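You operate a simulated robot arm through the tools that you are given. There is no shell and no other tool. Be economical: measure what you need, move in short steps, check, and stop when the job is done.

The job below is to be done with a simulated two-armed robot. You get a single attempt, and the scene is never put back.

## Task
Shut the steam down, bleed the hose, then pull the black coupling back.
Fine: orange lever shut first; red wheel shut, black knob to LOW; white lever open till the red lamp is out, shut after the coupling is back; yellow wheel stays shut.

It is judged by the outcome, as a careful person would: the job done as asked, and still so three seconds after it is handed in. It fails if anything else is knocked over, pushed out of place, dropped, spilled or broken.

## Robot
Two 7-joint arms with two-finger grippers on one trunk, on a base that drives. Base frame: it is fixed to the floor where the robot stands at the start and does not move with it; the origin is under the middle of the robot, x ahead of it, y to its left, z up. Units: mm, degrees, N and s.
The left shoulder is at the start at [23, 254, 1275], the right one opposite. With the tool pointing down near the work surface each hand reaches from about 220 to 760 mm from the robot's upright axis, wherever it stands, measured 20 degrees to its own side. Places, roughly: black coupling [500, 100, 1000]; black knob [400, 500, 1300]; orange lever [500, 0, 1300]; red gauge [300, 700, 1400]; red lamp [500, 200, 1200]; red wheel [200, 900, 1300]; white lever [400, 400, 1100]; yellow wheel [200, 900, 1000]. Payload 2.2 kg a hand.
The tool frame of a hand sits at the grasp point between the pads (the TCP): z along the fingers, y along the line on which they close. The tips reach 19 mm beyond it. The gripper opens to 116 mm. The gripper's body begins 70 mm behind the TCP.
Orientation is told as [roll, pitch, yaw] about the base's x, y, z axes, in that order, counted from this pose: with the fingers straight down and closing along the base's y, the tool's x points along the base's -x, its y along +y and its z along -z.

## Interface
- The arms move only by the tool nudge_tool. It takes "left_increments", "right_increments" or both (then of equal length, played together; a hand with none holds still); each is a list of rows, each a list of 7 numbers: the gripper command, from -1 (shut) to 1 (fully open), values between in proportion, then the shift along the tool's x, y, z in mm, then the turn, a rotation vector about the tool's x, y, z in degrees. In form: [[claw, x, y, z, ax, ay, az], ...]. A call has 1 to 20 rows; each row shifts and turns the commanded pose from where the row before left it, along the tool's axes as they then stand. Rows are played at 5 a second. More than 50 mm and 8.6 degrees between two rows, or a gripper value outside its range, and nothing of the call is played. A pose out of reach is approached as far as the arm can. The call stops where the force on the tool passes 70 N (or 10 N more than at its start, if that is more) or the arm is blocked; 0.2 s more then pass. The fingers move at their own pace and stop on an object; they squeeze with about 24 N. The grip force told is the motor's: it shows also when the fingers shut on nothing. Time passes only in rows, and 0.2 s behind the last, so rows that do not move let the fingers close. The reply holds the time, the measured pose of the TCP, the force on the tool along the base axes, the opening and the grip force, in the units named above and with some noise, with the torque about the TCP (base axes, N m) and any sound that the robot's microphone picked up.
- Cameras (640 x 400 px; columns grow to the right, rows downward): "scene" is now at [109.3, 110.3, 1500.3]; the picture's right is [0.70, -0.71, 0.02], its down [-0.16, -0.17, -0.97] and it looks along [0.70, 0.68, -0.23] (base axes); focal length 214 px, centre (320, 200). "left" rides on the left gripper at [69, 15, -96] in its tool frame; the picture's right is [-0.21, 0.98, 0.00], its down [-0.76, -0.17, -0.63] and it looks along [-0.62, -0.14, 0.77] (tool axes); focal length 251 px, centre (320, 200). "right" rides on the right gripper at [69, -15, -97] in its tool frame; the picture's right is [0.22, 0.98, 0.00], its down [-0.76, 0.17, -0.63] and it looks along [-0.62, 0.14, 0.78] (tool axes); focal length 251 px, centre (320, 200). There is no depth. A picture from a camera that has moved, and an enlarged one, comes with that camera's place and axes in the base frame and with its lens. The place of the scene camera against the robot may be out by one fixed shift of up to 18 mm in any direction.
- capture(camera): a new picture of that camera. It takes no simulated time.
- slide_trunk(by): slides the trunk up (or, below 0, down) by that many mm; the arms and the scene camera ride with it, the base frame stays. It gives what a move gives, with no picture.
- base_move(legs): drives the robot by 1 to 6 legs, each [ahead, left, turn to the left] in mm, mm and degrees, along the robot's own axes; the way and the turn of a leg run together, so that a leg with both is an arc; at most 1500 mm and 180 degrees a leg. The arms and the cameras ride along, it lands a little off, and it stops where it bumps. It gives what a move gives.
- head_to(pan, tilt): turns the head with the scene camera to pan (to the left, within 80 degrees either way) and tilt (down, from -29 to 69), counted from straight ahead of the robot. It gives what a move gives.
- enlarge(camera, box): a new picture of the part [left, top, right, bottom] of that camera's present view, enlarged. It takes no simulated time.
- sign_off(): hands the job in; it is judged then, once.

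Work in short steps. Places have to be worked out from the pictures, the camera data and where the tool is seen: move nearer, look again, correct. Check each grasp and each placing, and mend what went wrong. You have 120 turns and 88 pictures in all, those below and enlarged ones among them. Open the grippers and draw the arms clear of the work before you hand the job in, unless the task says otherwise; then end with one line.

The tools are called by a JSON object that holds its "fn" and its "kwargs". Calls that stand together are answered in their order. nudge_tool: Moves the arms, as the interface text tells. Its arguments: {"type":"object","properties":{"left_increments":{"type":"array"},"right_increments":{"type":"array"}},"required":[]} The other tools are called the same way: slide_trunk (by) slides the trunk up or down; base_move (legs) drives the base; head_to (pan, tilt) turns the head that bears the scene camera; capture (camera) takes a picture; enlarge (camera, box) takes an enlarged picture of a part of a camera's view; sign_off () hands the job in.

At the start:

```text
t: 0.0
left_position: [218.3, 295.5, 1517.5]
left_ee_rot: [-1.8, 0.2, 0.0]
left_contact_force: [0.4, 0.3, 1.6]
left_wrist_torque: [-0.14, 0.03, 0.0]
left_width: 116.0
left_finger_force: 0.0
right_position: [324.3, 97.5, 1445.7]
right_ee_rot: [-1.6, 0.0, 0.0]
right_contact_force: [-0.4, 1.3, -1.1]
right_wrist_torque: [-0.1, -0.06, 0.0]
right_width: 116.0
right_finger_force: 0.1
trunk travel left (down, up): [-425.0, 65.0]
robot x, y, heading: [-1.4, 6.0, 0.0]
head pan, tilt: [44.4, 12.4]
```

scene: 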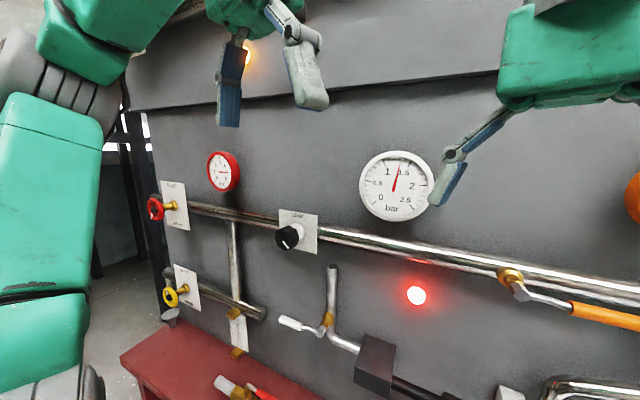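
right: 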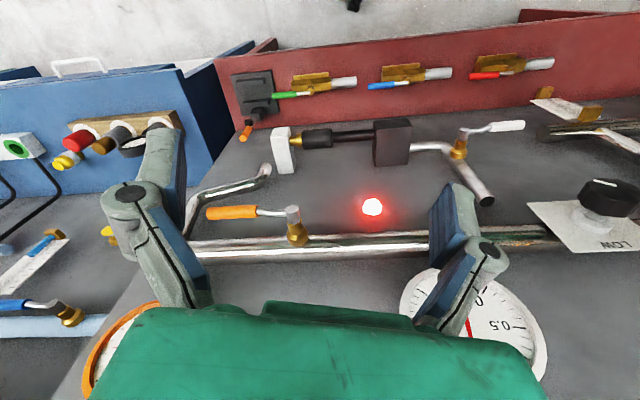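
left: 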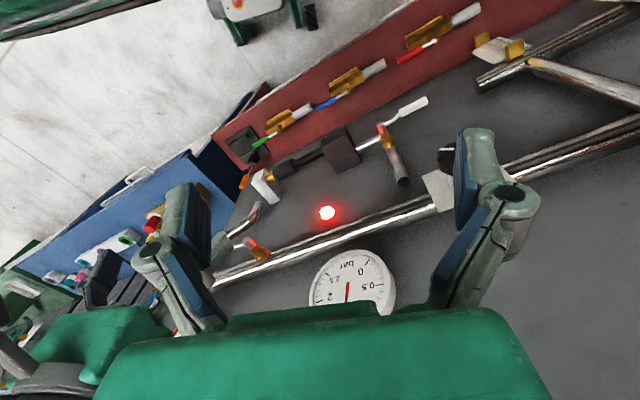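

The panel runs obliquely ahead-left of the robot. I'll pan the head to see the orange lever and coupling side better.

{"fn": "head_to", "kwargs": {"pan": 10, "tilt": 30}}

{"fn": "capture", "kwargs": {"camera": "scene"}}

```text
t: 1.0
left_position: [216.2, 307.7, 1516.2]
left_ee_rot: [-2.2, 0.0, 0.2]
left_contact_force: [0.6, 2.0, 0.6]
left_wrist_torque: [-0.14, 0.03, 0.03]
left_width: 116.0
left_finger_force: 0.2
right_position: [322.5, 110.7, 1445.5]
right_ee_rot: [-1.9, 0.0, 0.4]
right_contact_force: [-0.9, 2.2, -2.2]
right_wrist_torque: [-0.2, -0.1, 0.02]
right_width: 116.2
right_finger_force: 0.0
trunk travel left (down, up): [-425.0, 65.0]
robot x, y, heading: [0.9, 15.3, -0.0]
head pan, tilt: [10.0, 30.0]
```

```text
84 pictures are left
camera scene: at [131.4, 77.2, 1472.7], right [0.18, -0.98, 0.03], down [-0.49, -0.12, -0.86], along [0.85, 0.14, -0.51], focal length 214 px, centre (320, 200)
```

scene: 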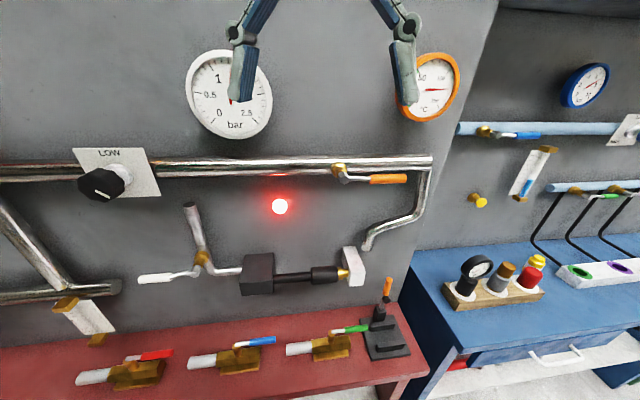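

Lamp triangulates to about [507, 229, 1219], orange pivot about [438, 95, 1346]. Now zoom in on the details.

{"fn": "enlarge", "kwargs": {"camera": "scene", "box": [300, 130, 460, 230]}}

{"fn": "enlarge", "kwargs": {"camera": "scene", "box": [120, 190, 400, 365]}}

{"fn": "enlarge", "kwargs": {"camera": "scene", "box": [60, 130, 180, 205]}}

{"fn": "enlarge", "kwargs": {"camera": "right", "box": [180, 100, 540, 325]}}

```text
4.00 times, centred on (380, 180) of scene
camera zoom: at [131.4, 77.2, 1472.7], right [0.18, -0.98, 0.03], down [-0.49, -0.12, -0.86], along [0.85, 0.14, -0.51], focal length 858 px, centre (80, 280)
```

zoom: 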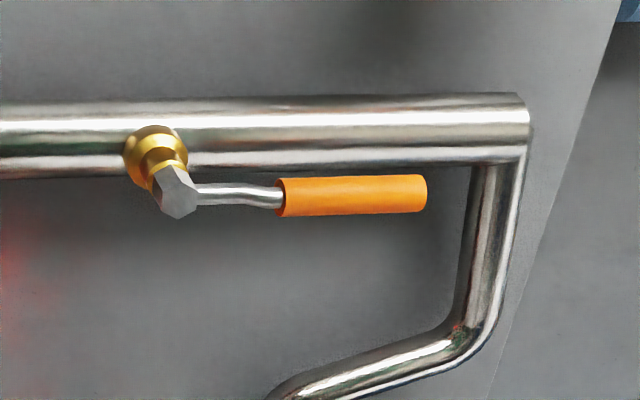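

```text
2.29 times, centred on (260, 278) of scene
camera zoom: at [131.4, 77.2, 1472.7], right [0.18, -0.98, 0.03], down [-0.49, -0.12, -0.86], along [0.85, 0.14, -0.51], focal length 490 px, centre (457, 23)
```

zoom: 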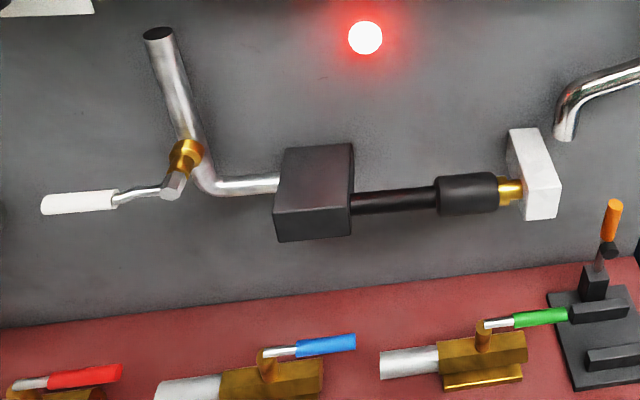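

```text
5.33 times, centred on (120, 168) of scene
camera zoom: at [131.4, 77.2, 1472.7], right [0.18, -0.98, 0.03], down [-0.49, -0.12, -0.86], along [0.85, 0.14, -0.51], focal length 1144 px, centre (1387, 373)
```

zoom: 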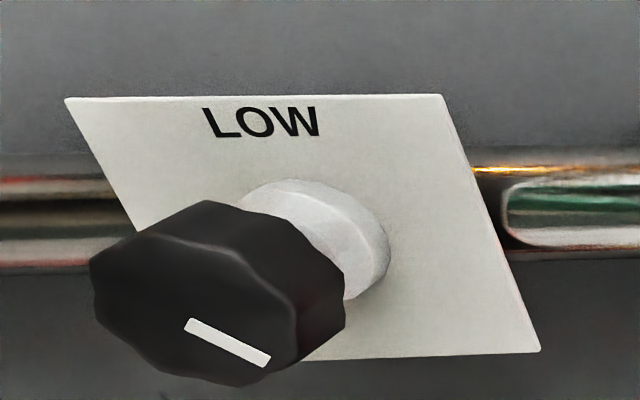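

```text
1.78 times, centred on (360, 212) of right
camera zoom: at [252.8, 99.0, 1543.2], right [-0.22, 0.98, -0.03], down [0.76, 0.19, 0.63], along [0.62, 0.11, -0.78], focal length 447 px, centre (249, 178)
```

zoom: 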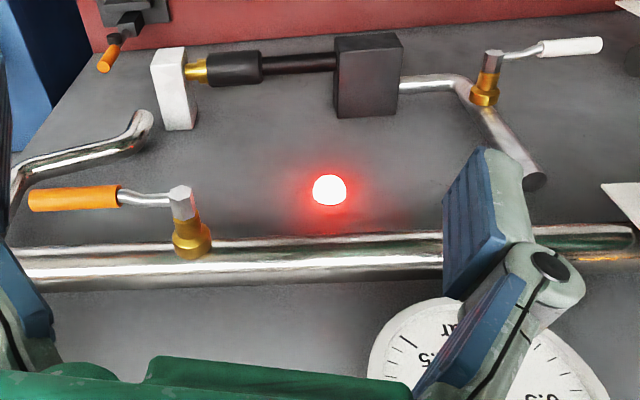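

The orange lever lies along the pipe (open), and its line gives the wall yaw of about 19° with the wall ahead. I'll back off a little and turn to face the panel squarely.

{"fn": "base_move", "kwargs": {"legs": [[-120, 0, 0], [0, 0, 19]]}}

{"fn": "head_to", "kwargs": {"pan": 0, "tilt": 25}}

{"fn": "capture", "kwargs": {"camera": "scene"}}

```text
t: 3.3
left_position: [29.6, 246.7, 1533.9]
left_ee_rot: [2.1, 0.0, 19.2]
left_contact_force: [0.9, -1.2, -0.5]
left_wrist_torque: [0.19, 0.04, -0.03]
left_width: 115.9
left_finger_force: 0.2
right_position: [194.6, 99.6, 1451.7]
right_ee_rot: [2.3, 0.0, 19.2]
right_contact_force: [2.9, -1.1, 2.1]
right_wrist_torque: [0.12, 0.18, -0.01]
right_width: 116.3
right_finger_force: 0.1
trunk travel left (down, up): [-425.0, 65.0]
robot x, y, heading: [-113.1, -5.3, 19.5]
head pan, tilt: [10.0, 30.0]
```

```text
t: 4.0
left_position: [10.1, 306.4, 1522.8]
left_ee_rot: [-0.6, 0.4, 19.3]
left_contact_force: [-0.4, 0.9, 1.0]
left_wrist_torque: [-0.03, 0.01, -0.01]
left_width: 115.9
left_finger_force: 0.0
right_position: [176.7, 157.7, 1448.4]
right_ee_rot: [-0.1, 0.1, 19.1]
right_contact_force: [-0.7, 0.6, -0.7]
right_wrist_torque: [-0.07, -0.01, 0.04]
right_width: 116.0
right_finger_force: 0.0
trunk travel left (down, up): [-425.0, 65.0]
robot x, y, heading: [-118.8, -0.2, 19.2]
head pan, tilt: [0.0, 25.0]
```

```text
79 pictures are left
camera scene: at [0.8, 86.6, 1480.1], right [0.33, -0.94, 0.03], down [-0.4, -0.17, -0.9], along [0.86, 0.29, -0.43], focal length 214 px, centre (320, 200)
```

scene: 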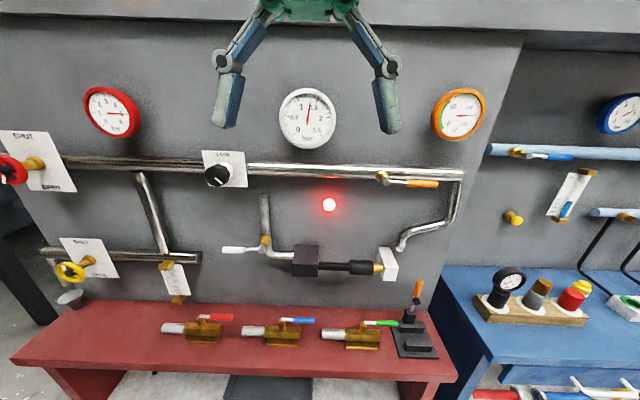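

Facing squarely. In wall coordinates (f ahead, l left at 19.2°) the orange lever spans about l −54…−159 at f 445, z≈1337. I'll move the right hand right/forward, then pitch it to point at the wall with shut fingers.

{"fn": "nudge_tool", "kwargs": {"right_increments": [[-1, -28, -40, 0, 0, 0, 0], [-1, -28, -40, 0, 0, 0, 0], [-1, -28, -40, 0, 0, 0, 0], [-1, -28, -40, 0, 0, 0, 0], [-1, -28, -30, 0, 0, 0, 0], [-1, 0, 0, 0, 0, -8.2, 0], [-1, 0, 0, 0, 0, -8.2, 0], [-1, 0, 0, 0, 0, -8.2, 0], [-1, 0, 0, 0, 0, -8.2, 0], [-1, 0, 0, 0, 0, -8.2, 0], [-1, 0, 0, 0, 0, -8.2, 0], [-1, 0, 0, 0, 0, -8.2, 0], [-1, 0, 0, 0, 0, -8.2, 0], [-1, 0, 0, 0, 0, -8.2, 0], [-1, 0, 0, 0, 0, -8.2, 0], [-1, 0, 0, 0, 0, -8.0, 0]]}}

{"fn": "capture", "kwargs": {"camera": "scene"}}

{"fn": "capture", "kwargs": {"camera": "right"}}

```text
t: 7.4
left_position: [14.2, 283.3, 1525.5]
left_ee_rot: [0.9, 0.1, 19.4]
left_contact_force: [0.2, -0.6, -0.3]
left_wrist_torque: [0.05, 0.02, 0.02]
left_width: 115.9
left_finger_force: 0.0
right_position: [374.2, 4.6, 1446.3]
right_ee_rot: [75.4, -88.8, -56.0]
right_contact_force: [0.5, -1.2, -1.2]
right_wrist_torque: [0.04, -0.11, 0.04]
right_width: 0.1
right_finger_force: 24.3
trunk travel left (down, up): [-425.0, 65.0]
robot x, y, heading: [-114.8, -5.6, 19.5]
head pan, tilt: [0.0, 25.0]
```

```text
78 pictures are left
camera scene: at [32.3, -2.1, 1479.1], right [0.33, -0.94, -0.03], down [-0.41, -0.11, -0.9], along [0.85, 0.31, -0.43], focal length 214 px, centre (320, 200)
```

scene: 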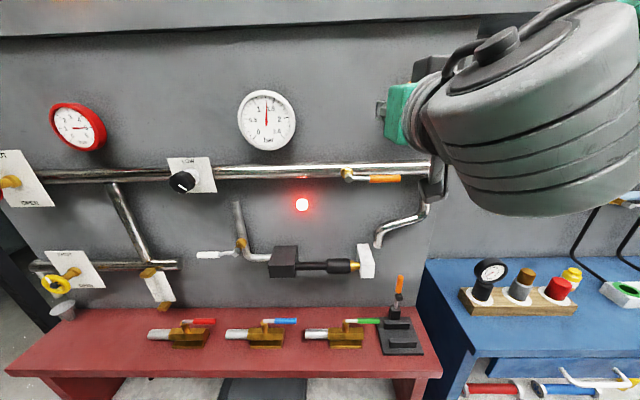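

```text
77 pictures are left
camera right: at [287.5, -40.3, 1377.5], right [-0.33, 0.92, -0.2], down [-0.64, -0.07, 0.76], along [0.69, 0.38, 0.62], focal length 251 px, centre (320, 200)
```

right: 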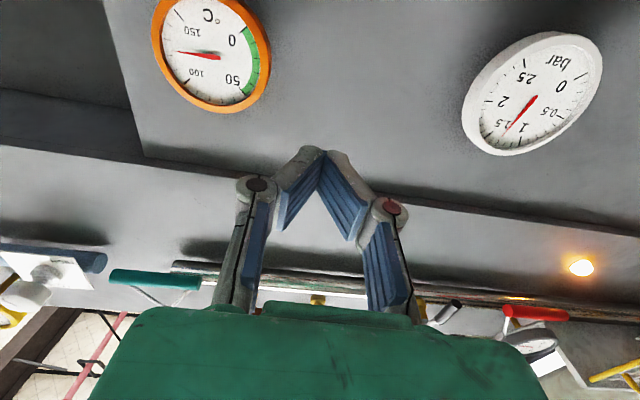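

The robot rocks noticeably after moves. I'll wait a few idle rows to see where it settles.

{"fn": "nudge_tool", "kwargs": {"right_increments": [[-1, 0, 0, 0, 0, 0, 0], [-1, 0, 0, 0, 0, 0, 0], [-1, 0, 0, 0, 0, 0, 0], [-1, 0, 0, 0, 0, 0, 0], [-1, 0, 0, 0, 0, 0, 0]]}}

{"fn": "nudge_tool", "kwargs": {"right_increments": [[-1, 0, 0, 0, 0, 0, 0], [-1, 0, 0, 0, 0, 0, 0], [-1, 0, 0, 0, 0, 0, 0], [-1, 0, 0, 0, 0, 0, 0], [-1, 0, 0, 0, 0, 0, 0]]}}

{"fn": "capture", "kwargs": {"camera": "scene"}}

```text
t: 8.2
left_position: [55.7, 136.7, 1541.4]
left_ee_rot: [5.8, -0.5, 19.0]
left_contact_force: [0.1, -2.6, -0.2]
left_wrist_torque: [0.21, -0.01, 0.0]
left_width: 116.0
left_finger_force: 0.0
right_position: [409.5, -134.3, 1432.8]
right_ee_rot: [91.3, -83.7, -72.3]
right_contact_force: [0.8, -3.5, -0.9]
right_wrist_torque: [0.05, -0.03, 0.27]
right_width: 0.1
right_finger_force: 23.6
trunk travel left (down, up): [-425.0, 65.0]
robot x, y, heading: [-107.2, -19.6, 19.1]
head pan, tilt: [0.0, 25.0]
stopped in row 3 (left hand): the arm was blocked; the commanded pose is now the measured one
```

```text
t: 8.7
left_position: [-26.5, 382.7, 1507.6]
left_ee_rot: [-3.8, 0.2, 19.4]
left_contact_force: [-0.5, 2.5, 0.9]
left_wrist_torque: [-0.23, -0.01, 0.01]
left_width: 116.0
left_finger_force: 0.0
right_position: [330.4, 104.5, 1451.2]
right_ee_rot: [-86.2, -87.2, 106.1]
right_contact_force: [-2.1, 3.6, 1.4]
right_wrist_torque: [-0.07, 0.08, -0.3]
right_width: 0.0
right_finger_force: 23.9
trunk travel left (down, up): [-425.0, 65.0]
robot x, y, heading: [-117.1, -0.9, 19.1]
head pan, tilt: [0.0, 25.0]
stopped in row 2 (right hand): the arm was blocked; the commanded pose is now the measured one
```

```text
76 pictures are left
camera scene: at [-13.4, 123.0, 1479.8], right [0.33, -0.94, 0.06], down [-0.39, -0.19, -0.9], along [0.86, 0.28, -0.43], focal length 214 px, centre (320, 200)
```

scene: 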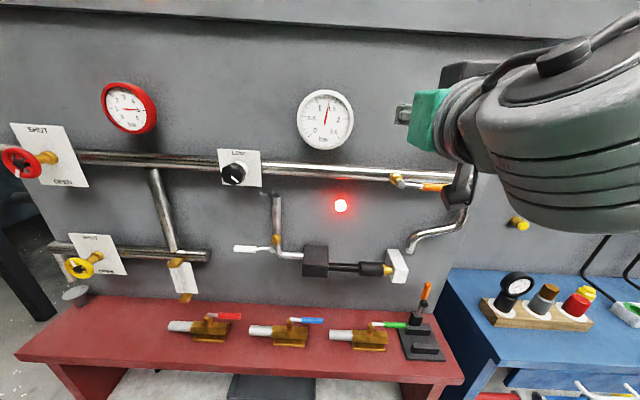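

The trunk sways side to side and trips the "blocked" check. I'll wait in short chunks, to watch whether the rocking dies out.

{"fn": "nudge_tool", "kwargs": {"right_increments": [[-1, 0, 0, 0, 0, 0, 0]]}}

{"fn": "nudge_tool", "kwargs": {"right_increments": [[-1, 0, 0, 0, 0, 0, 0]]}}

{"fn": "nudge_tool", "kwargs": {"right_increments": [[-1, 0, 0, 0, 0, 0, 0]]}}

{"fn": "nudge_tool", "kwargs": {"right_increments": [[-1, 0, 0, 0, 0, 0, 0]]}}

```text
t: 9.2
left_position: [63.0, 124.6, 1538.0]
left_ee_rot: [4.7, 0.1, 19.5]
left_contact_force: [-0.3, -2.7, -2.0]
left_wrist_torque: [0.27, -0.03, 0.02]
left_width: 116.0
left_finger_force: 0.0
right_position: [407.1, -132.9, 1413.7]
right_ee_rot: [81.4, -83.5, -60.7]
right_contact_force: [1.6, -4.6, -1.5]
right_wrist_torque: [0.07, -0.07, 0.4]
right_width: 0.1
right_finger_force: 23.6
trunk travel left (down, up): [-425.0, 65.0]
robot x, y, heading: [-103.0, -11.7, 19.4]
head pan, tilt: [0.0, 25.0]
stopped in row 1 (left hand): the arm was blocked; the commanded pose is now the measured one
```

```text
t: 9.7
left_position: [-25.4, 380.4, 1493.0]
left_ee_rot: [-2.7, 0.3, 18.6]
left_contact_force: [-0.1, 3.9, 0.7]
left_wrist_torque: [-0.41, -0.07, -0.01]
left_width: 115.8
left_finger_force: 0.0
right_position: [321.1, 113.9, 1441.5]
right_ee_rot: [-4.1, -88.6, 24.6]
right_contact_force: [-1.6, 3.9, 0.4]
right_wrist_torque: [0.01, -0.03, -0.34]
right_width: 0.0
right_finger_force: 23.7
trunk travel left (down, up): [-425.0, 65.0]
robot x, y, heading: [-110.8, 6.3, 19.1]
head pan, tilt: [0.0, 25.0]
stopped in row 1 (left hand): the arm was blocked; the commanded pose is now the measured one
```

```text
t: 10.2
left_position: [57.5, 142.8, 1534.6]
left_ee_rot: [-0.5, 0.5, 20.2]
left_contact_force: [10.5, 5.1, 3.3]
left_wrist_torque: [-0.44, 0.92, 0.07]
left_width: 116.1
left_finger_force: 0.1
right_position: [407.9, -98.5, 1419.3]
right_ee_rot: [96.6, -83.9, -76.6]
right_contact_force: [1.1, -5.3, -1.1]
right_wrist_torque: [0.03, -0.13, 0.41]
right_width: 0.1
right_finger_force: 23.8
trunk travel left (down, up): [-425.0, 65.0]
robot x, y, heading: [-106.9, -9.2, 19.2]
head pan, tilt: [0.0, 25.0]
stopped in row 1 (left hand): the arm was blocked; the commanded pose is now the measured one
```

```text
t: 10.8
left_position: [-22.5, 340.3, 1476.7]
left_ee_rot: [0.8, 0.5, 17.7]
left_contact_force: [0.0, 2.8, 2.5]
left_wrist_torque: [-0.29, -0.04, 0.01]
left_width: 116.1
left_finger_force: 0.2
right_position: [322.0, 85.3, 1431.4]
right_ee_rot: [68.5, -83.6, -48.5]
right_contact_force: [0.0, 3.0, 0.6]
right_wrist_torque: [-0.04, 0.04, -0.29]
right_width: 0.1
right_finger_force: 24.3
trunk travel left (down, up): [-425.0, 65.0]
robot x, y, heading: [-107.1, -4.5, 19.5]
head pan, tilt: [0.0, 25.0]
stopped in row 1 (left hand): the arm was blocked; the commanded pose is now the measured one
```

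Rocking has about a 1 s period and seems to decrease slowly. Lowering the trunk should steady it, and suits the work heights (1000–1350).

{"fn": "slide_trunk", "kwargs": {"by": -120}}

{"fn": "nudge_tool", "kwargs": {"right_increments": [[-1, 0, 0, 0, 0, 0, 0]]}}

{"fn": "nudge_tool", "kwargs": {"right_increments": [[-1, 0, 0, 0, 0, 0, 0]]}}

{"fn": "nudge_tool", "kwargs": {"right_increments": [[-1, 0, 0, 0, 0, 0, 0]]}}

```text
t: 11.4
left_position: [46.6, 147.7, 1503.8]
left_ee_rot: [-3.2, 0.3, 21.3]
left_contact_force: [45.2, 79.5, 24.1]
left_wrist_torque: [-4.35, 2.03, 3.06]
left_width: 102.8
left_finger_force: 0.0
right_position: [406.8, -88.8, 1402.3]
right_ee_rot: [103.9, -79.8, -85.1]
right_contact_force: [2.1, -4.6, -1.3]
right_wrist_torque: [0.03, -0.11, 0.46]
right_width: 0.0
right_finger_force: 23.8
trunk travel left (down, up): [-400.0, 90.0]
robot x, y, heading: [-100.3, -2.1, 19.8]
head pan, tilt: [0.0, 25.0]
stopped: the arm was blocked; the commanded pose is now the measured one
```

```text
t: 12.0
left_position: [-29.3, 311.4, 1438.7]
left_ee_rot: [1.3, 1.0, 17.1]
left_contact_force: [-0.5, 1.3, 1.9]
left_wrist_torque: [-0.34, -0.07, -0.01]
left_width: 115.9
left_finger_force: 0.0
right_position: [322.8, 71.7, 1411.2]
right_ee_rot: [83.8, -79.2, -64.9]
right_contact_force: [-0.5, 4.9, -0.1]
right_wrist_torque: [0.0, -0.02, -0.33]
right_width: 0.0
right_finger_force: 23.8
trunk travel left (down, up): [-400.0, 90.0]
robot x, y, heading: [-102.9, -1.7, 19.2]
head pan, tilt: [0.0, 25.0]
stopped in row 1 (right hand): the arm was blocked; the commanded pose is now the measured one
```

```text
t: 12.6
left_position: [40.5, 125.9, 1492.3]
left_ee_rot: [-2.5, -0.8, 20.9]
left_contact_force: [46.5, 101.1, 38.2]
left_wrist_torque: [-4.32, 0.54, 4.13]
left_width: 91.1
left_finger_force: 0.1
right_position: [408.1, -100.6, 1409.7]
right_ee_rot: [104.9, -74.2, -87.1]
right_contact_force: [1.7, -4.6, -1.8]
right_wrist_torque: [0.07, -0.14, 0.44]
right_width: 0.0
right_finger_force: 24.0
trunk travel left (down, up): [-400.0, 90.0]
robot x, y, heading: [-94.6, -6.5, 20.3]
head pan, tilt: [0.0, 25.0]
stopped in row 1 (right hand): the arm was blocked; the commanded pose is now the measured one
```

```text
t: 13.2
left_position: [-39.1, 309.3, 1427.2]
left_ee_rot: [-0.8, 1.9, 16.8]
left_contact_force: [0.3, 2.6, 3.3]
left_wrist_torque: [-0.24, -0.06, 0.01]
left_width: 116.0
left_finger_force: 0.1
right_position: [320.0, 84.6, 1418.4]
right_ee_rot: [94.2, -76.3, -75.8]
right_contact_force: [-0.6, 4.3, 0.8]
right_wrist_torque: [-0.03, 0.03, -0.4]
right_width: 0.0
right_finger_force: 23.9
trunk travel left (down, up): [-400.0, 90.0]
robot x, y, heading: [-102.6, -1.8, 19.4]
head pan, tilt: [0.0, 25.0]
stopped in row 1 (right hand): the arm was blocked; the commanded pose is now the measured one
```

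The left hand brushes the right arm at the swing's end, and the arm holds keep getting reset. I'll let time pass without arm commands via small head moves.

{"fn": "head_to", "kwargs": {"pan": 3, "tilt": 25}}

{"fn": "head_to", "kwargs": {"pan": 0, "tilt": 25}}

{"fn": "head_to", "kwargs": {"pan": 3, "tilt": 25}}

{"fn": "capture", "kwargs": {"camera": "scene"}}

```text
t: 13.8
left_position: [20.6, 136.3, 1454.4]
left_ee_rot: [4.2, 1.3, 17.0]
left_contact_force: [1.7, -2.0, -5.2]
left_wrist_torque: [0.31, 0.12, -0.04]
left_width: 115.9
left_finger_force: 0.0
right_position: [378.0, -87.4, 1398.4]
right_ee_rot: [92.3, -70.7, -74.0]
right_contact_force: [-1.9, -4.6, -1.9]
right_wrist_torque: [0.05, -0.18, 0.3]
right_width: 0.0
right_finger_force: 23.9
trunk travel left (down, up): [-400.0, 90.0]
robot x, y, heading: [-94.3, -19.4, 19.4]
head pan, tilt: [3.0, 25.0]
```

```text
t: 14.5
left_position: [-55.7, 351.3, 1431.8]
left_ee_rot: [-4.4, 1.3, 17.3]
left_contact_force: [0.3, 0.2, 2.7]
left_wrist_torque: [0.06, 0.09, 0.02]
left_width: 115.8
left_finger_force: 0.1
right_position: [307.5, 120.8, 1418.7]
right_ee_rot: [98.9, -79.2, -80.1]
right_contact_force: [-0.9, 1.7, 1.4]
right_wrist_torque: [0.01, 0.01, -0.06]
right_width: 0.1
right_finger_force: 24.1
trunk travel left (down, up): [-400.0, 90.0]
robot x, y, heading: [-105.9, 11.9, 19.4]
head pan, tilt: [0.0, 25.0]
```

```text
t: 15.1
left_position: [21.7, 119.2, 1458.4]
left_ee_rot: [5.7, 1.6, 16.9]
left_contact_force: [0.1, -0.3, -1.5]
left_wrist_torque: [-0.04, -0.08, -0.03]
left_width: 116.1
left_finger_force: 0.0
right_position: [385.0, -110.6, 1404.5]
right_ee_rot: [93.4, -69.7, -75.7]
right_contact_force: [1.8, -1.8, -1.0]
right_wrist_torque: [-0.01, 0.02, 0.23]
right_width: 0.0
right_finger_force: 23.7
trunk travel left (down, up): [-400.0, 90.0]
robot x, y, heading: [-95.4, -23.1, 19.6]
head pan, tilt: [3.0, 25.0]
```

```text
75 pictures are left
camera scene: at [66.9, -78.8, 1454.9], right [0.38, -0.92, -0.08], down [-0.42, -0.09, -0.9], along [0.83, 0.37, -0.42], focal length 214 px, centre (320, 200)
```

scene: 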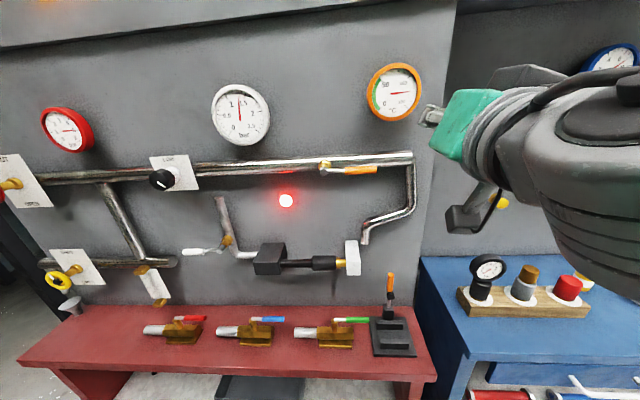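

The whole robot is rocking on its wheels (±5°), not decaying. I'll lower the trunk to bring the weight down.

{"fn": "slide_trunk", "kwargs": {"by": -200}}

{"fn": "head_to", "kwargs": {"pan": 0, "tilt": 25}}

{"fn": "head_to", "kwargs": {"pan": 3, "tilt": 25}}

{"fn": "head_to", "kwargs": {"pan": 0, "tilt": 25}}

```text
t: 15.5
left_position: [-71.3, 382.5, 1394.1]
left_ee_rot: [-1.6, 2.8, 16.3]
left_contact_force: [-0.9, 4.1, 1.7]
left_wrist_torque: [-0.43, -0.15, 0.04]
left_width: 115.9
left_finger_force: 0.0
right_position: [282.5, 160.4, 1415.6]
right_ee_rot: [92.4, -77.4, -74.3]
right_contact_force: [-1.5, 1.1, -1.4]
right_wrist_torque: [0.06, -0.11, -0.16]
right_width: 0.0
right_finger_force: 24.0
trunk travel left (down, up): [-395.0, 95.0]
robot x, y, heading: [-103.7, 0.6, 19.3]
head pan, tilt: [3.0, 25.0]
stopped: the arm was blocked; the commanded pose is now the measured one
```

```text
t: 16.1
left_position: [1.8, 178.6, 1428.2]
left_ee_rot: [7.3, 2.5, 16.1]
left_contact_force: [1.3, -2.3, -3.4]
left_wrist_torque: [0.34, 0.15, -0.03]
left_width: 115.8
left_finger_force: 0.1
right_position: [358.8, -50.1, 1410.7]
right_ee_rot: [90.3, -68.6, -73.1]
right_contact_force: [3.4, -2.7, 3.3]
right_wrist_torque: [-0.12, 0.28, 0.18]
right_width: 0.0
right_finger_force: 24.2
trunk travel left (down, up): [-395.0, 95.0]
robot x, y, heading: [-94.5, -23.7, 19.2]
head pan, tilt: [0.0, 25.0]
```

```text
t: 16.8
left_position: [-73.1, 400.2, 1396.1]
left_ee_rot: [-2.3, 2.1, 16.2]
left_contact_force: [0.7, -0.8, 0.4]
left_wrist_torque: [0.08, 0.05, -0.02]
left_width: 115.8
left_finger_force: 0.1
right_position: [282.2, 174.2, 1422.2]
right_ee_rot: [94.4, -77.7, -76.6]
right_contact_force: [-0.9, 0.2, -0.3]
right_wrist_torque: [0.0, -0.05, -0.11]
right_width: 0.3
right_finger_force: 24.4
trunk travel left (down, up): [-395.0, 95.0]
robot x, y, heading: [-105.3, 6.9, 19.4]
head pan, tilt: [3.0, 25.0]
```

```text
t: 17.4
left_position: [-8.0, 173.9, 1432.0]
left_ee_rot: [7.8, 2.9, 16.4]
left_contact_force: [-2.0, 1.4, -1.8]
left_wrist_torque: [-0.07, -0.05, 0.02]
left_width: 115.6
left_finger_force: 0.0
right_position: [349.6, -56.2, 1415.4]
right_ee_rot: [91.2, -68.9, -74.1]
right_contact_force: [1.3, -1.4, 1.2]
right_wrist_torque: [-0.01, 0.06, 0.07]
right_width: 0.2
right_finger_force: 23.9
trunk travel left (down, up): [-395.0, 95.0]
robot x, y, heading: [-102.3, -26.4, 19.5]
head pan, tilt: [0.0, 25.0]
```

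Not decaying while held. I'll try a very small base move to see whether the drive settles the rocking.

{"fn": "base_move", "kwargs": {"legs": [[-10, 0, 0]]}}

{"fn": "base_move", "kwargs": {"legs": [[-5, 0, 0]]}}

{"fn": "base_move", "kwargs": {"legs": [[-5, 0, 0]]}}

```text
t: 18.2
left_position: [-71.3, 306.3, 1414.1]
left_ee_rot: [-5.7, 3.3, 18.7]
left_contact_force: [-2.1, 3.5, 0.5]
left_wrist_torque: [-0.41, -0.21, -0.01]
left_width: 115.9
left_finger_force: 0.1
right_position: [287.4, 110.4, 1424.9]
right_ee_rot: [98.8, -72.4, -78.6]
right_contact_force: [-0.7, 2.9, 1.3]
right_wrist_torque: [0.02, 0.03, -0.31]
right_width: 0.0
right_finger_force: 24.0
trunk travel left (down, up): [-395.0, 95.0]
robot x, y, heading: [-108.8, -5.1, 20.9]
head pan, tilt: [0.0, 25.0]
stopped in leg 1: the robot was blocked; the commanded pose is now the measured one
```

```text
t: 18.9
left_position: [-71.8, 344.7, 1379.9]
left_ee_rot: [-1.0, 4.2, 16.4]
left_contact_force: [0.6, 3.0, 1.5]
left_wrist_torque: [-0.42, -0.02, 0.05]
left_width: 115.8
left_finger_force: 0.2
right_position: [265.9, 140.4, 1407.0]
right_ee_rot: [87.5, -73.7, -68.4]
right_contact_force: [-4.0, 1.4, -1.3]
right_wrist_torque: [0.04, -0.16, -0.29]
right_width: 0.0
right_finger_force: 24.4
trunk travel left (down, up): [-395.0, 95.0]
robot x, y, heading: [-108.9, -9.9, 19.8]
head pan, tilt: [0.0, 25.0]
stopped in leg 1: the robot was blocked; the commanded pose is now the measured one
```

```text
t: 19.9
left_position: [-36.0, 179.6, 1401.4]
left_ee_rot: [3.0, 4.5, 16.6]
left_contact_force: [0.7, -4.4, -0.5]
left_wrist_torque: [0.41, 0.05, -0.03]
left_width: 116.0
left_finger_force: 0.0
right_position: [303.4, -19.6, 1407.3]
right_ee_rot: [89.5, -65.2, -70.7]
right_contact_force: [2.0, -3.1, 3.4]
right_wrist_torque: [-0.06, 0.27, 0.29]
right_width: 0.0
right_finger_force: 24.1
trunk travel left (down, up): [-395.0, 95.0]
robot x, y, heading: [-99.6, -31.6, 19.8]
head pan, tilt: [0.0, 25.0]
stopped in leg 1: the robot was blocked; the commanded pose is now the measured one
```

Holding through nudge rows did damp it about 10% per half swing earlier, whereas head waits didn't. I'll run several idle holds on both hands.

{"fn": "nudge_tool", "kwargs": {"left_increments": [[1, 0, 0, 0, 0, 0, 0], [1, 0, 0, 0, 0, 0, 0], [1, 0, 0, 0, 0, 0, 0], [1, 0, 0, 0, 0, 0, 0]], "right_increments": [[-1, 0, 0, 0, 0, 0, 0], [-1, 0, 0, 0, 0, 0, 0], [-1, 0, 0, 0, 0, 0, 0], [-1, 0, 0, 0, 0, 0, 0]]}}

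{"fn": "nudge_tool", "kwargs": {"left_increments": [[1, 0, 0, 0, 0, 0, 0], [1, 0, 0, 0, 0, 0, 0], [1, 0, 0, 0, 0, 0, 0], [1, 0, 0, 0, 0, 0, 0]], "right_increments": [[-1, 0, 0, 0, 0, 0, 0], [-1, 0, 0, 0, 0, 0, 0], [-1, 0, 0, 0, 0, 0, 0], [-1, 0, 0, 0, 0, 0, 0]]}}

{"fn": "nudge_tool", "kwargs": {"left_increments": [[1, 0, 0, 0, 0, 0, 0], [1, 0, 0, 0, 0, 0, 0], [1, 0, 0, 0, 0, 0, 0], [1, 0, 0, 0, 0, 0, 0]], "right_increments": [[-1, 0, 0, 0, 0, 0, 0], [-1, 0, 0, 0, 0, 0, 0], [-1, 0, 0, 0, 0, 0, 0], [-1, 0, 0, 0, 0, 0, 0]]}}

{"fn": "capture", "kwargs": {"camera": "left"}}

```text
t: 20.2
left_position: [-93.1, 331.7, 1386.3]
left_ee_rot: [-6.8, 4.0, 17.3]
left_contact_force: [1.0, -0.3, 0.9]
left_wrist_torque: [-0.05, -0.02, 0.02]
left_width: 115.9
left_finger_force: 0.1
right_position: [245.5, 138.5, 1405.1]
right_ee_rot: [90.6, -74.0, -70.2]
right_contact_force: [-1.6, 1.8, 2.2]
right_wrist_torque: [-0.01, 0.08, -0.11]
right_width: 0.4
right_finger_force: 24.3
trunk travel left (down, up): [-395.0, 95.0]
robot x, y, heading: [-108.4, -18.2, 20.4]
head pan, tilt: [0.0, 25.0]
stopped in row 1 (left hand): the arm was blocked; the commanded pose is now the measured one
```

```text
t: 20.7
left_position: [-13.3, 109.0, 1418.9]
left_ee_rot: [1.5, 3.8, 17.7]
left_contact_force: [-0.2, -0.7, -0.4]
left_wrist_torque: [0.18, 0.0, -0.02]
left_width: 116.1
left_finger_force: 0.0
right_position: [327.4, -85.2, 1391.8]
right_ee_rot: [90.3, -63.5, -70.2]
right_contact_force: [-0.9, -3.7, -2.6]
right_wrist_torque: [0.11, -0.25, 0.36]
right_width: 0.0
right_finger_force: 24.1
trunk travel left (down, up): [-395.0, 95.0]
robot x, y, heading: [-97.7, -34.1, 20.6]
head pan, tilt: [0.0, 25.0]
stopped in row 2 (left hand): the arm was blocked; the commanded pose is now the measured one
```

```text
t: 21.2
left_position: [-97.5, 337.6, 1382.1]
left_ee_rot: [-8.0, 4.5, 17.3]
left_contact_force: [-0.3, -0.1, 0.7]
left_wrist_torque: [-0.03, 0.0, 0.01]
left_width: 115.9
left_finger_force: 0.0
right_position: [233.1, 145.6, 1398.1]
right_ee_rot: [88.9, -73.7, -67.5]
right_contact_force: [-1.6, 0.7, 1.6]
right_wrist_torque: [-0.03, 0.01, -0.1]
right_width: 0.0
right_finger_force: 24.1
trunk travel left (down, up): [-395.0, 95.0]
robot x, y, heading: [-110.1, -11.0, 20.5]
head pan, tilt: [0.0, 25.0]
stopped in row 2 (left hand): the arm was blocked; the commanded pose is now the measured one
```

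```text
74 pictures are left
camera left: at [-165.3, 345.2, 1482.4], right [-0.09, 0.98, -0.15], down [0.79, 0.17, 0.59], along [0.6, -0.07, -0.79], focal length 251 px, centre (320, 200)
```

left: 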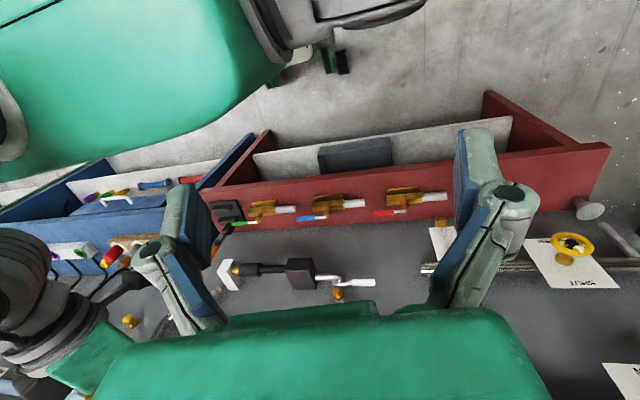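

I'd like to check whether the base touches a table; look down with the head.

{"fn": "head_to", "kwargs": {"pan": -20, "tilt": 65}}

{"fn": "capture", "kwargs": {"camera": "scene"}}

```text
t: 22.3
left_position: [-97.3, 346.1, 1382.7]
left_ee_rot: [-8.3, 4.6, 17.2]
left_contact_force: [-0.3, -0.4, 1.1]
left_wrist_torque: [-0.01, 0.0, 0.0]
left_width: 115.9
left_finger_force: 0.0
right_position: [243.6, 145.9, 1390.3]
right_ee_rot: [84.0, -73.7, -64.7]
right_contact_force: [-3.6, 3.7, 1.4]
right_wrist_torque: [-0.03, 0.14, -0.36]
right_width: 0.0
right_finger_force: 24.0
trunk travel left (down, up): [-395.0, 95.0]
robot x, y, heading: [-111.5, -0.6, 20.5]
head pan, tilt: [-20.0, 65.0]
```

```text
73 pictures are left
camera scene: at [-27.9, 119.8, 1411.4], right [0.19, -0.98, 0.07], down [-0.75, -0.19, -0.64], along [0.64, 0.07, -0.77], focal length 214 px, centre (320, 200)
```

scene: 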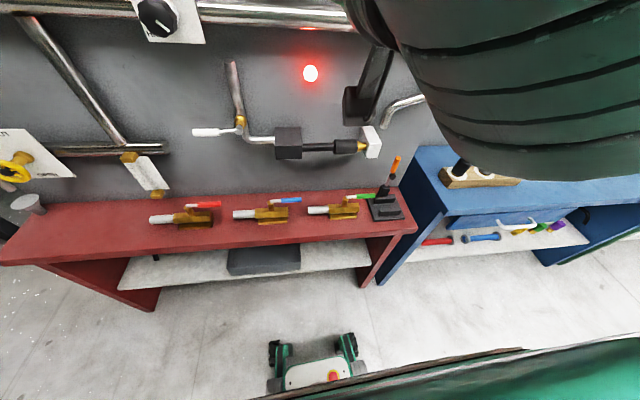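

The base is clear of everything; the rocking is purely dynamic, and base driving seemed to reduce it. I'll try another short drive, lateral this time.

{"fn": "base_move", "kwargs": {"legs": [[0, 40, 0]]}}

{"fn": "slide_trunk", "kwargs": {"by": -60}}

{"fn": "slide_trunk", "kwargs": {"by": -60}}

```text
t: 23.1
left_position: [-75.6, 271.7, 1396.5]
left_ee_rot: [-7.7, 5.3, 18.1]
left_contact_force: [-0.6, 0.7, 1.0]
left_wrist_torque: [-0.18, 0.0, 0.0]
left_width: 116.1
left_finger_force: 0.1
right_position: [290.2, 56.0, 1371.4]
right_ee_rot: [78.7, -70.4, -63.5]
right_contact_force: [-0.6, 2.0, 1.3]
right_wrist_torque: [-0.06, 0.01, -0.25]
right_width: 0.1
right_finger_force: 23.6
trunk travel left (down, up): [-395.0, 95.0]
robot x, y, heading: [-105.6, -2.6, 21.3]
head pan, tilt: [-20.0, 65.0]
stopped in leg 1: the robot was blocked; the commanded pose is now the measured one
```

```text
t: 23.7
left_position: [-8.0, 84.4, 1382.2]
left_ee_rot: [-0.6, 4.8, 18.5]
left_contact_force: [-0.3, -1.5, -1.6]
left_wrist_torque: [0.14, 0.02, -0.06]
left_width: 117.3
left_finger_force: 0.2
right_position: [347.9, -103.0, 1361.2]
right_ee_rot: [89.6, -57.5, -72.0]
right_contact_force: [-0.2, -6.1, -3.5]
right_wrist_torque: [0.09, -0.27, 0.34]
right_width: 0.0
right_finger_force: 24.1
trunk travel left (down, up): [-360.0, 130.0]
robot x, y, heading: [-99.6, -23.3, 21.3]
head pan, tilt: [-20.0, 65.0]
stopped: the arm was blocked; the commanded pose is now the measured one
```

```text
t: 24.2
left_position: [-94.5, 307.9, 1331.7]
left_ee_rot: [-10.2, 5.2, 17.9]
left_contact_force: [0.3, -0.1, 0.8]
left_wrist_torque: [-0.04, 0.0, 0.03]
left_width: 116.0
left_finger_force: 0.1
right_position: [270.3, 107.5, 1337.4]
right_ee_rot: [84.1, -68.3, -68.4]
right_contact_force: [-3.3, 3.9, 1.0]
right_wrist_torque: [-0.04, 0.07, -0.38]
right_width: 0.0
right_finger_force: 24.1
trunk travel left (down, up): [-340.0, 150.0]
robot x, y, heading: [-105.7, 1.2, 20.9]
head pan, tilt: [-20.0, 65.0]
stopped: the arm was blocked; the commanded pose is now the measured one
```

Each slide gains about 25 mm before tripping. I keep lowering in a batch; the lower weight should calm the rocking.

{"fn": "slide_trunk", "kwargs": {"by": -100}}

{"fn": "slide_trunk", "kwargs": {"by": -100}}

{"fn": "slide_trunk", "kwargs": {"by": -100}}

{"fn": "slide_trunk", "kwargs": {"by": -100}}

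```text
t: 24.7
left_position: [-7.0, 75.6, 1346.5]
left_ee_rot: [-2.1, 5.1, 18.7]
left_contact_force: [-0.6, -3.0, -1.8]
left_wrist_torque: [0.28, -0.07, -0.01]
left_width: 114.7
left_finger_force: 0.0
right_position: [365.3, -107.1, 1327.8]
right_ee_rot: [88.7, -54.1, -73.5]
right_contact_force: [-1.4, -4.0, -4.0]
right_wrist_torque: [0.12, -0.29, 0.3]
right_width: 0.1
right_finger_force: 23.9
trunk travel left (down, up): [-326.0, 164.0]
robot x, y, heading: [-94.2, -15.8, 21.1]
head pan, tilt: [-20.0, 65.0]
stopped: the arm was blocked; the commanded pose is now the measured one
```

```text
t: 25.2
left_position: [-91.2, 311.0, 1292.0]
left_ee_rot: [-11.4, 5.8, 17.6]
left_contact_force: [-0.1, 1.5, 0.0]
left_wrist_torque: [-0.14, -0.01, 0.01]
left_width: 116.0
left_finger_force: 0.0
right_position: [286.8, 111.4, 1303.1]
right_ee_rot: [82.2, -65.5, -69.0]
right_contact_force: [-3.3, 3.3, 1.1]
right_wrist_torque: [-0.06, 0.06, -0.36]
right_width: 0.0
right_finger_force: 23.8
trunk travel left (down, up): [-307.0, 183.0]
robot x, y, heading: [-102.2, 6.1, 21.3]
head pan, tilt: [-20.0, 65.0]
stopped: the arm was blocked; the commanded pose is now the measured one
```

```text
t: 25.7
left_position: [5.4, 78.7, 1316.0]
left_ee_rot: [-5.3, 5.4, 20.0]
left_contact_force: [24.8, 45.6, 21.8]
left_wrist_torque: [-3.35, 0.3, 2.84]
left_width: 112.1
left_finger_force: 0.0
right_position: [389.8, -102.1, 1297.3]
right_ee_rot: [87.8, -50.4, -75.0]
right_contact_force: [0.2, -4.6, -2.1]
right_wrist_torque: [0.03, -0.19, 0.39]
right_width: 0.0
right_finger_force: 23.8
trunk travel left (down, up): [-293.0, 197.0]
robot x, y, heading: [-87.9, -8.8, 21.9]
head pan, tilt: [-20.0, 65.0]
stopped: the arm was blocked; the commanded pose is now the measured one
```

```text
t: 26.3
left_position: [-88.1, 307.9, 1249.9]
left_ee_rot: [-12.7, 6.2, 17.6]
left_contact_force: [0.2, 1.7, 2.0]
left_wrist_torque: [-0.18, 0.01, 0.02]
left_width: 116.2
left_finger_force: 0.1
right_position: [306.0, 109.6, 1268.1]
right_ee_rot: [80.4, -61.9, -70.0]
right_contact_force: [-2.4, 2.6, 0.9]
right_wrist_torque: [-0.03, 0.08, -0.34]
right_width: 0.0
right_finger_force: 24.2
trunk travel left (down, up): [-272.0, 218.0]
robot x, y, heading: [-93.9, 8.4, 21.5]
head pan, tilt: [-20.0, 65.0]
stopped: the arm was blocked; the commanded pose is now the measured one
```

Frequency isn't changing with height, so the arm-hold loop appears to feed it. Base moves earlier reduced it, so I'll try several small ones in a row and watch.

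{"fn": "base_move", "kwargs": {"legs": [[0, 0, -1]]}}

{"fn": "base_move", "kwargs": {"legs": [[-10, 0, -1]]}}

{"fn": "base_move", "kwargs": {"legs": [[-10, 0, 0]]}}

{"fn": "base_move", "kwargs": {"legs": [[-10, 0, 0]]}}

```text
t: 27.2
left_position: [-50.1, 208.9, 1257.0]
left_ee_rot: [-9.8, 6.8, 16.7]
left_contact_force: [-1.1, 1.7, -3.5]
left_wrist_torque: [-0.23, -0.07, 0.03]
left_width: 116.2
left_finger_force: 0.0
right_position: [347.8, 10.5, 1257.0]
right_ee_rot: [79.0, -55.4, -71.5]
right_contact_force: [-0.2, 2.3, -1.0]
right_wrist_torque: [-0.01, -0.13, -0.24]
right_width: 0.1
right_finger_force: 24.1
trunk travel left (down, up): [-272.0, 218.0]
robot x, y, heading: [-68.4, -7.5, 21.0]
head pan, tilt: [-20.0, 65.0]
stopped in leg 1: the robot was blocked; the commanded pose is now the measured one
```

```text
t: 28.2
left_position: [-66.8, 230.9, 1263.8]
left_ee_rot: [-15.8, 6.8, 14.6]
left_contact_force: [-0.5, 3.9, 2.6]
left_wrist_torque: [-0.39, -0.01, 0.04]
left_width: 116.4
left_finger_force: 0.1
right_position: [328.7, 27.9, 1269.1]
right_ee_rot: [82.0, -55.6, -75.6]
right_contact_force: [-0.7, 3.8, -0.8]
right_wrist_torque: [-0.04, -0.06, -0.28]
right_width: 0.0
right_finger_force: 23.8
trunk travel left (down, up): [-272.0, 218.0]
robot x, y, heading: [-83.0, -8.5, 19.4]
head pan, tilt: [-20.0, 65.0]
stopped in leg 1: the robot was blocked; the commanded pose is now the measured one
```

```text
t: 29.1
left_position: [-52.6, 141.4, 1266.6]
left_ee_rot: [-11.6, 7.3, 15.1]
left_contact_force: [-1.0, 1.9, -3.6]
left_wrist_torque: [-0.2, -0.04, -0.01]
left_width: 116.3
left_finger_force: 0.2
right_position: [352.1, -63.8, 1268.8]
right_ee_rot: [82.2, -48.9, -77.1]
right_contact_force: [-0.6, 1.9, 0.0]
right_wrist_torque: [-0.03, -0.02, -0.14]
right_width: 0.1
right_finger_force: 24.5
trunk travel left (down, up): [-272.0, 218.0]
robot x, y, heading: [-78.2, -26.6, 19.7]
head pan, tilt: [-20.0, 65.0]
stopped in leg 1: the force on the tool passed its limit at 100 N (the readings are from after the stop); the commanded pose is now the measured one
```

```text
t: 30.0
left_position: [-72.5, 135.0, 1281.7]
left_ee_rot: [-12.4, 7.4, 15.5]
left_contact_force: [0.5, 1.3, 0.5]
left_wrist_torque: [-0.14, -0.02, 0.03]
left_width: 117.4
left_finger_force: 0.1
right_position: [331.6, -70.3, 1281.7]
right_ee_rot: [84.1, -48.4, -78.3]
right_contact_force: [-0.9, 1.7, -0.2]
right_wrist_torque: [-0.01, -0.02, -0.1]
right_width: 0.0
right_finger_force: 23.6
trunk travel left (down, up): [-272.0, 218.0]
robot x, y, heading: [-100.1, -31.5, 20.0]
head pan, tilt: [-20.0, 65.0]
stopped in leg 1: the force on the tool passed its limit at 205 N (the readings are from after the stop); the commanded pose is now the measured one
```

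Something is touching with 100–200 N; I need to see what before going on.

{"fn": "capture", "kwargs": {"camera": "left"}}

{"fn": "capture", "kwargs": {"camera": "scene"}}

{"fn": "capture", "kwargs": {"camera": "right"}}

```text
72 pictures are left
camera left: at [-136.7, 154.2, 1381.6], right [-0.07, 0.97, -0.24], down [0.81, 0.2, 0.55], along [0.58, -0.15, -0.8], focal length 251 px, centre (320, 200)
```

left: 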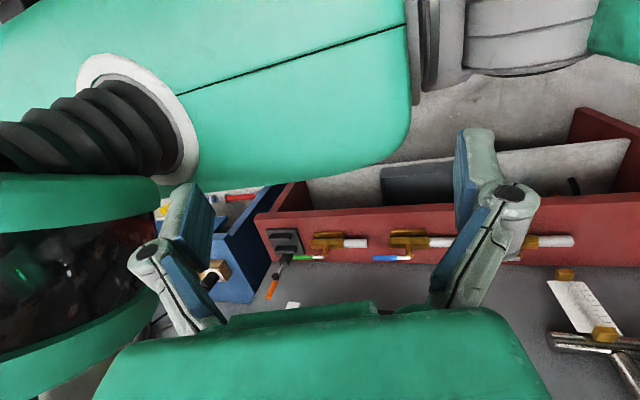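

```text
71 pictures are left
camera scene: at [9.9, -14.3, 1277.3], right [0.11, -0.99, 0.0], down [-0.87, -0.09, -0.48], along [0.48, 0.06, -0.88], focal length 214 px, centre (320, 200)
```

scene: 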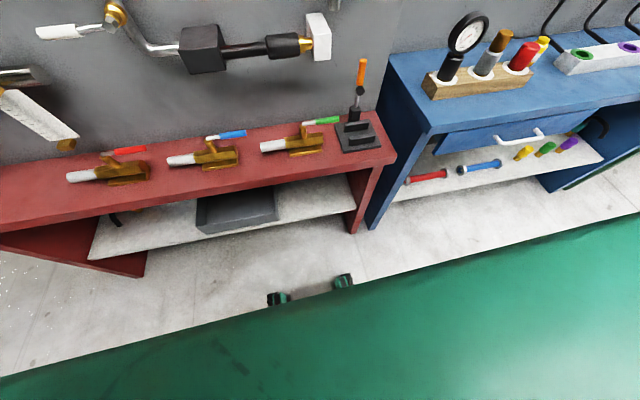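

```text
70 pictures are left
camera right: at [228.8, -49.0, 1226.7], right [-0.08, 0.87, 0.49], down [-0.53, -0.45, 0.72], along [0.84, -0.2, 0.5], focal length 251 px, centre (320, 200)
```

right: 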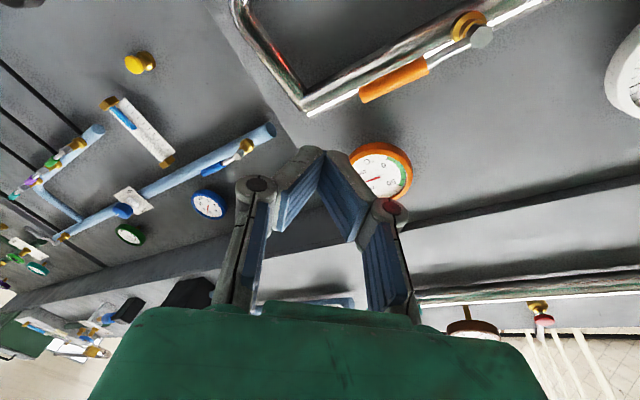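

Wall stuff is untouched; the left hand is against the robot's own right arm. Rocking looks much smaller now; I ease the left hand away to the left, gently.

{"fn": "nudge_tool", "kwargs": {"left_increments": [[0, 0, 5, 0, 0, 0, 0], [0, 0, 10, 0, 0, 0, 0], [0, 0, 15, 0, 0, 0, 0], [0, 0, 20, 0, 0, 0, 0], [0, 0, 20, 0, 0, 0, 0], [0, 0, 20, 0, 0, 0, 0], [0, 0, 15, 0, 0, 0, 0], [0, 0, 10, 0, 0, 0, 0], [0, 0, 5, 0, 0, 0, 0]]}}

{"fn": "head_to", "kwargs": {"pan": 0, "tilt": 25}}

{"fn": "head_to", "kwargs": {"pan": 0, "tilt": 20}}

```text
t: 32.2
left_position: [-87.6, 203.6, 1268.7]
left_ee_rot: [-10.7, 7.1, 15.5]
left_contact_force: [-0.6, -1.3, 0.5]
left_wrist_torque: [0.09, -0.05, 0.0]
left_width: 57.9
left_finger_force: 0.1
right_position: [352.1, -104.7, 1296.9]
right_ee_rot: [87.0, -43.8, -80.7]
right_contact_force: [-0.2, -1.4, 0.7]
right_wrist_torque: [-0.01, 0.04, 0.08]
right_width: 0.0
right_finger_force: 23.9
trunk travel left (down, up): [-272.0, 218.0]
robot x, y, heading: [-106.5, -23.7, 19.6]
head pan, tilt: [-20.0, 65.0]
stopped in row 9 (left hand): the arm was blocked; the commanded pose is now the measured one
```

```text
t: 33.3
left_position: [-69.3, 163.7, 1274.7]
left_ee_rot: [-8.6, 7.4, 15.9]
left_contact_force: [0.9, -1.2, 0.4]
left_wrist_torque: [0.15, 0.13, -0.07]
left_width: 57.8
left_finger_force: 0.1
right_position: [363.5, -150.2, 1273.5]
right_ee_rot: [85.1, -44.2, -78.0]
right_contact_force: [-0.9, -3.8, -1.3]
right_wrist_torque: [0.05, -0.14, 0.34]
right_width: 0.0
right_finger_force: 23.4
trunk travel left (down, up): [-272.0, 218.0]
robot x, y, heading: [-99.3, -31.3, 20.0]
head pan, tilt: [0.0, 25.0]
```

```text
t: 33.9
left_position: [-97.9, 219.7, 1266.4]
left_ee_rot: [-11.6, 6.8, 15.4]
left_contact_force: [-1.1, -0.2, 0.9]
left_wrist_torque: [0.02, -0.13, 0.04]
left_width: 57.7
left_finger_force: 0.0
right_position: [342.0, -90.1, 1301.7]
right_ee_rot: [87.6, -44.4, -81.2]
right_contact_force: [-1.0, 1.0, 2.1]
right_wrist_torque: [0.01, 0.12, -0.06]
right_width: 0.2
right_finger_force: 23.8
trunk travel left (down, up): [-272.0, 218.0]
robot x, y, heading: [-98.2, -20.1, 19.6]
head pan, tilt: [0.0, 20.0]
```

Rocking is down to about ±30 mm. Wait a little more to see if it decays by itself.

{"fn": "head_to", "kwargs": {"pan": 0, "tilt": 25}}

{"fn": "head_to", "kwargs": {"pan": 0, "tilt": 20}}

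{"fn": "head_to", "kwargs": {"pan": 0, "tilt": 25}}

{"fn": "head_to", "kwargs": {"pan": 0, "tilt": 20}}

```text
t: 34.6
left_position: [-117.0, 289.5, 1254.3]
left_ee_rot: [-14.4, 6.8, 15.1]
left_contact_force: [0.0, 2.8, 0.6]
left_wrist_torque: [-0.11, -0.06, 0.05]
left_width: 58.2
left_finger_force: 0.1
right_position: [313.5, -20.3, 1293.4]
right_ee_rot: [86.6, -49.6, -79.2]
right_contact_force: [-2.2, 0.6, -1.9]
right_wrist_torque: [0.01, -0.21, -0.1]
right_width: 0.1
right_finger_force: 23.7
trunk travel left (down, up): [-272.0, 218.0]
robot x, y, heading: [-108.1, -5.2, 19.6]
head pan, tilt: [0.0, 25.0]
```

```text
t: 35.3
left_position: [-95.1, 217.7, 1264.8]
left_ee_rot: [-10.8, 7.1, 15.6]
left_contact_force: [0.0, 0.0, -0.3]
left_wrist_torque: [0.04, -0.04, 0.0]
left_width: 58.1
left_finger_force: 0.1
right_position: [337.0, -93.9, 1282.3]
right_ee_rot: [85.5, -46.5, -77.9]
right_contact_force: [-1.0, -2.0, 1.3]
right_wrist_torque: [0.01, 0.08, 0.09]
right_width: 0.0
right_finger_force: 23.9
trunk travel left (down, up): [-272.0, 218.0]
robot x, y, heading: [-105.3, -21.7, 19.9]
head pan, tilt: [0.0, 20.0]
```

```text
t: 35.9
left_position: [-73.4, 159.0, 1274.0]
left_ee_rot: [-8.5, 7.1, 15.7]
left_contact_force: [0.0, -1.8, -0.4]
left_wrist_torque: [0.06, 0.04, 0.03]
left_width: 57.9
left_finger_force: 0.1
right_position: [361.3, -153.5, 1279.9]
right_ee_rot: [85.7, -43.6, -78.9]
right_contact_force: [-1.5, -3.6, -2.9]
right_wrist_torque: [0.06, -0.26, 0.27]
right_width: 0.0
right_finger_force: 23.9
trunk travel left (down, up): [-272.0, 218.0]
robot x, y, heading: [-99.4, -36.2, 19.7]
head pan, tilt: [0.0, 25.0]
```

```text
t: 36.6
left_position: [-99.5, 242.3, 1261.8]
left_ee_rot: [-12.6, 7.1, 15.1]
left_contact_force: [1.5, -0.4, 0.0]
left_wrist_torque: [-0.04, 0.06, 0.01]
left_width: 58.1
left_finger_force: 0.1
right_position: [337.1, -68.0, 1300.3]
right_ee_rot: [87.4, -45.5, -81.3]
right_contact_force: [0.4, 1.4, 0.9]
right_wrist_torque: [-0.01, 0.09, -0.1]
right_width: 0.0
right_finger_force: 23.9
trunk travel left (down, up): [-272.0, 218.0]
robot x, y, heading: [-105.9, -15.3, 19.4]
head pan, tilt: [0.0, 20.0]
```

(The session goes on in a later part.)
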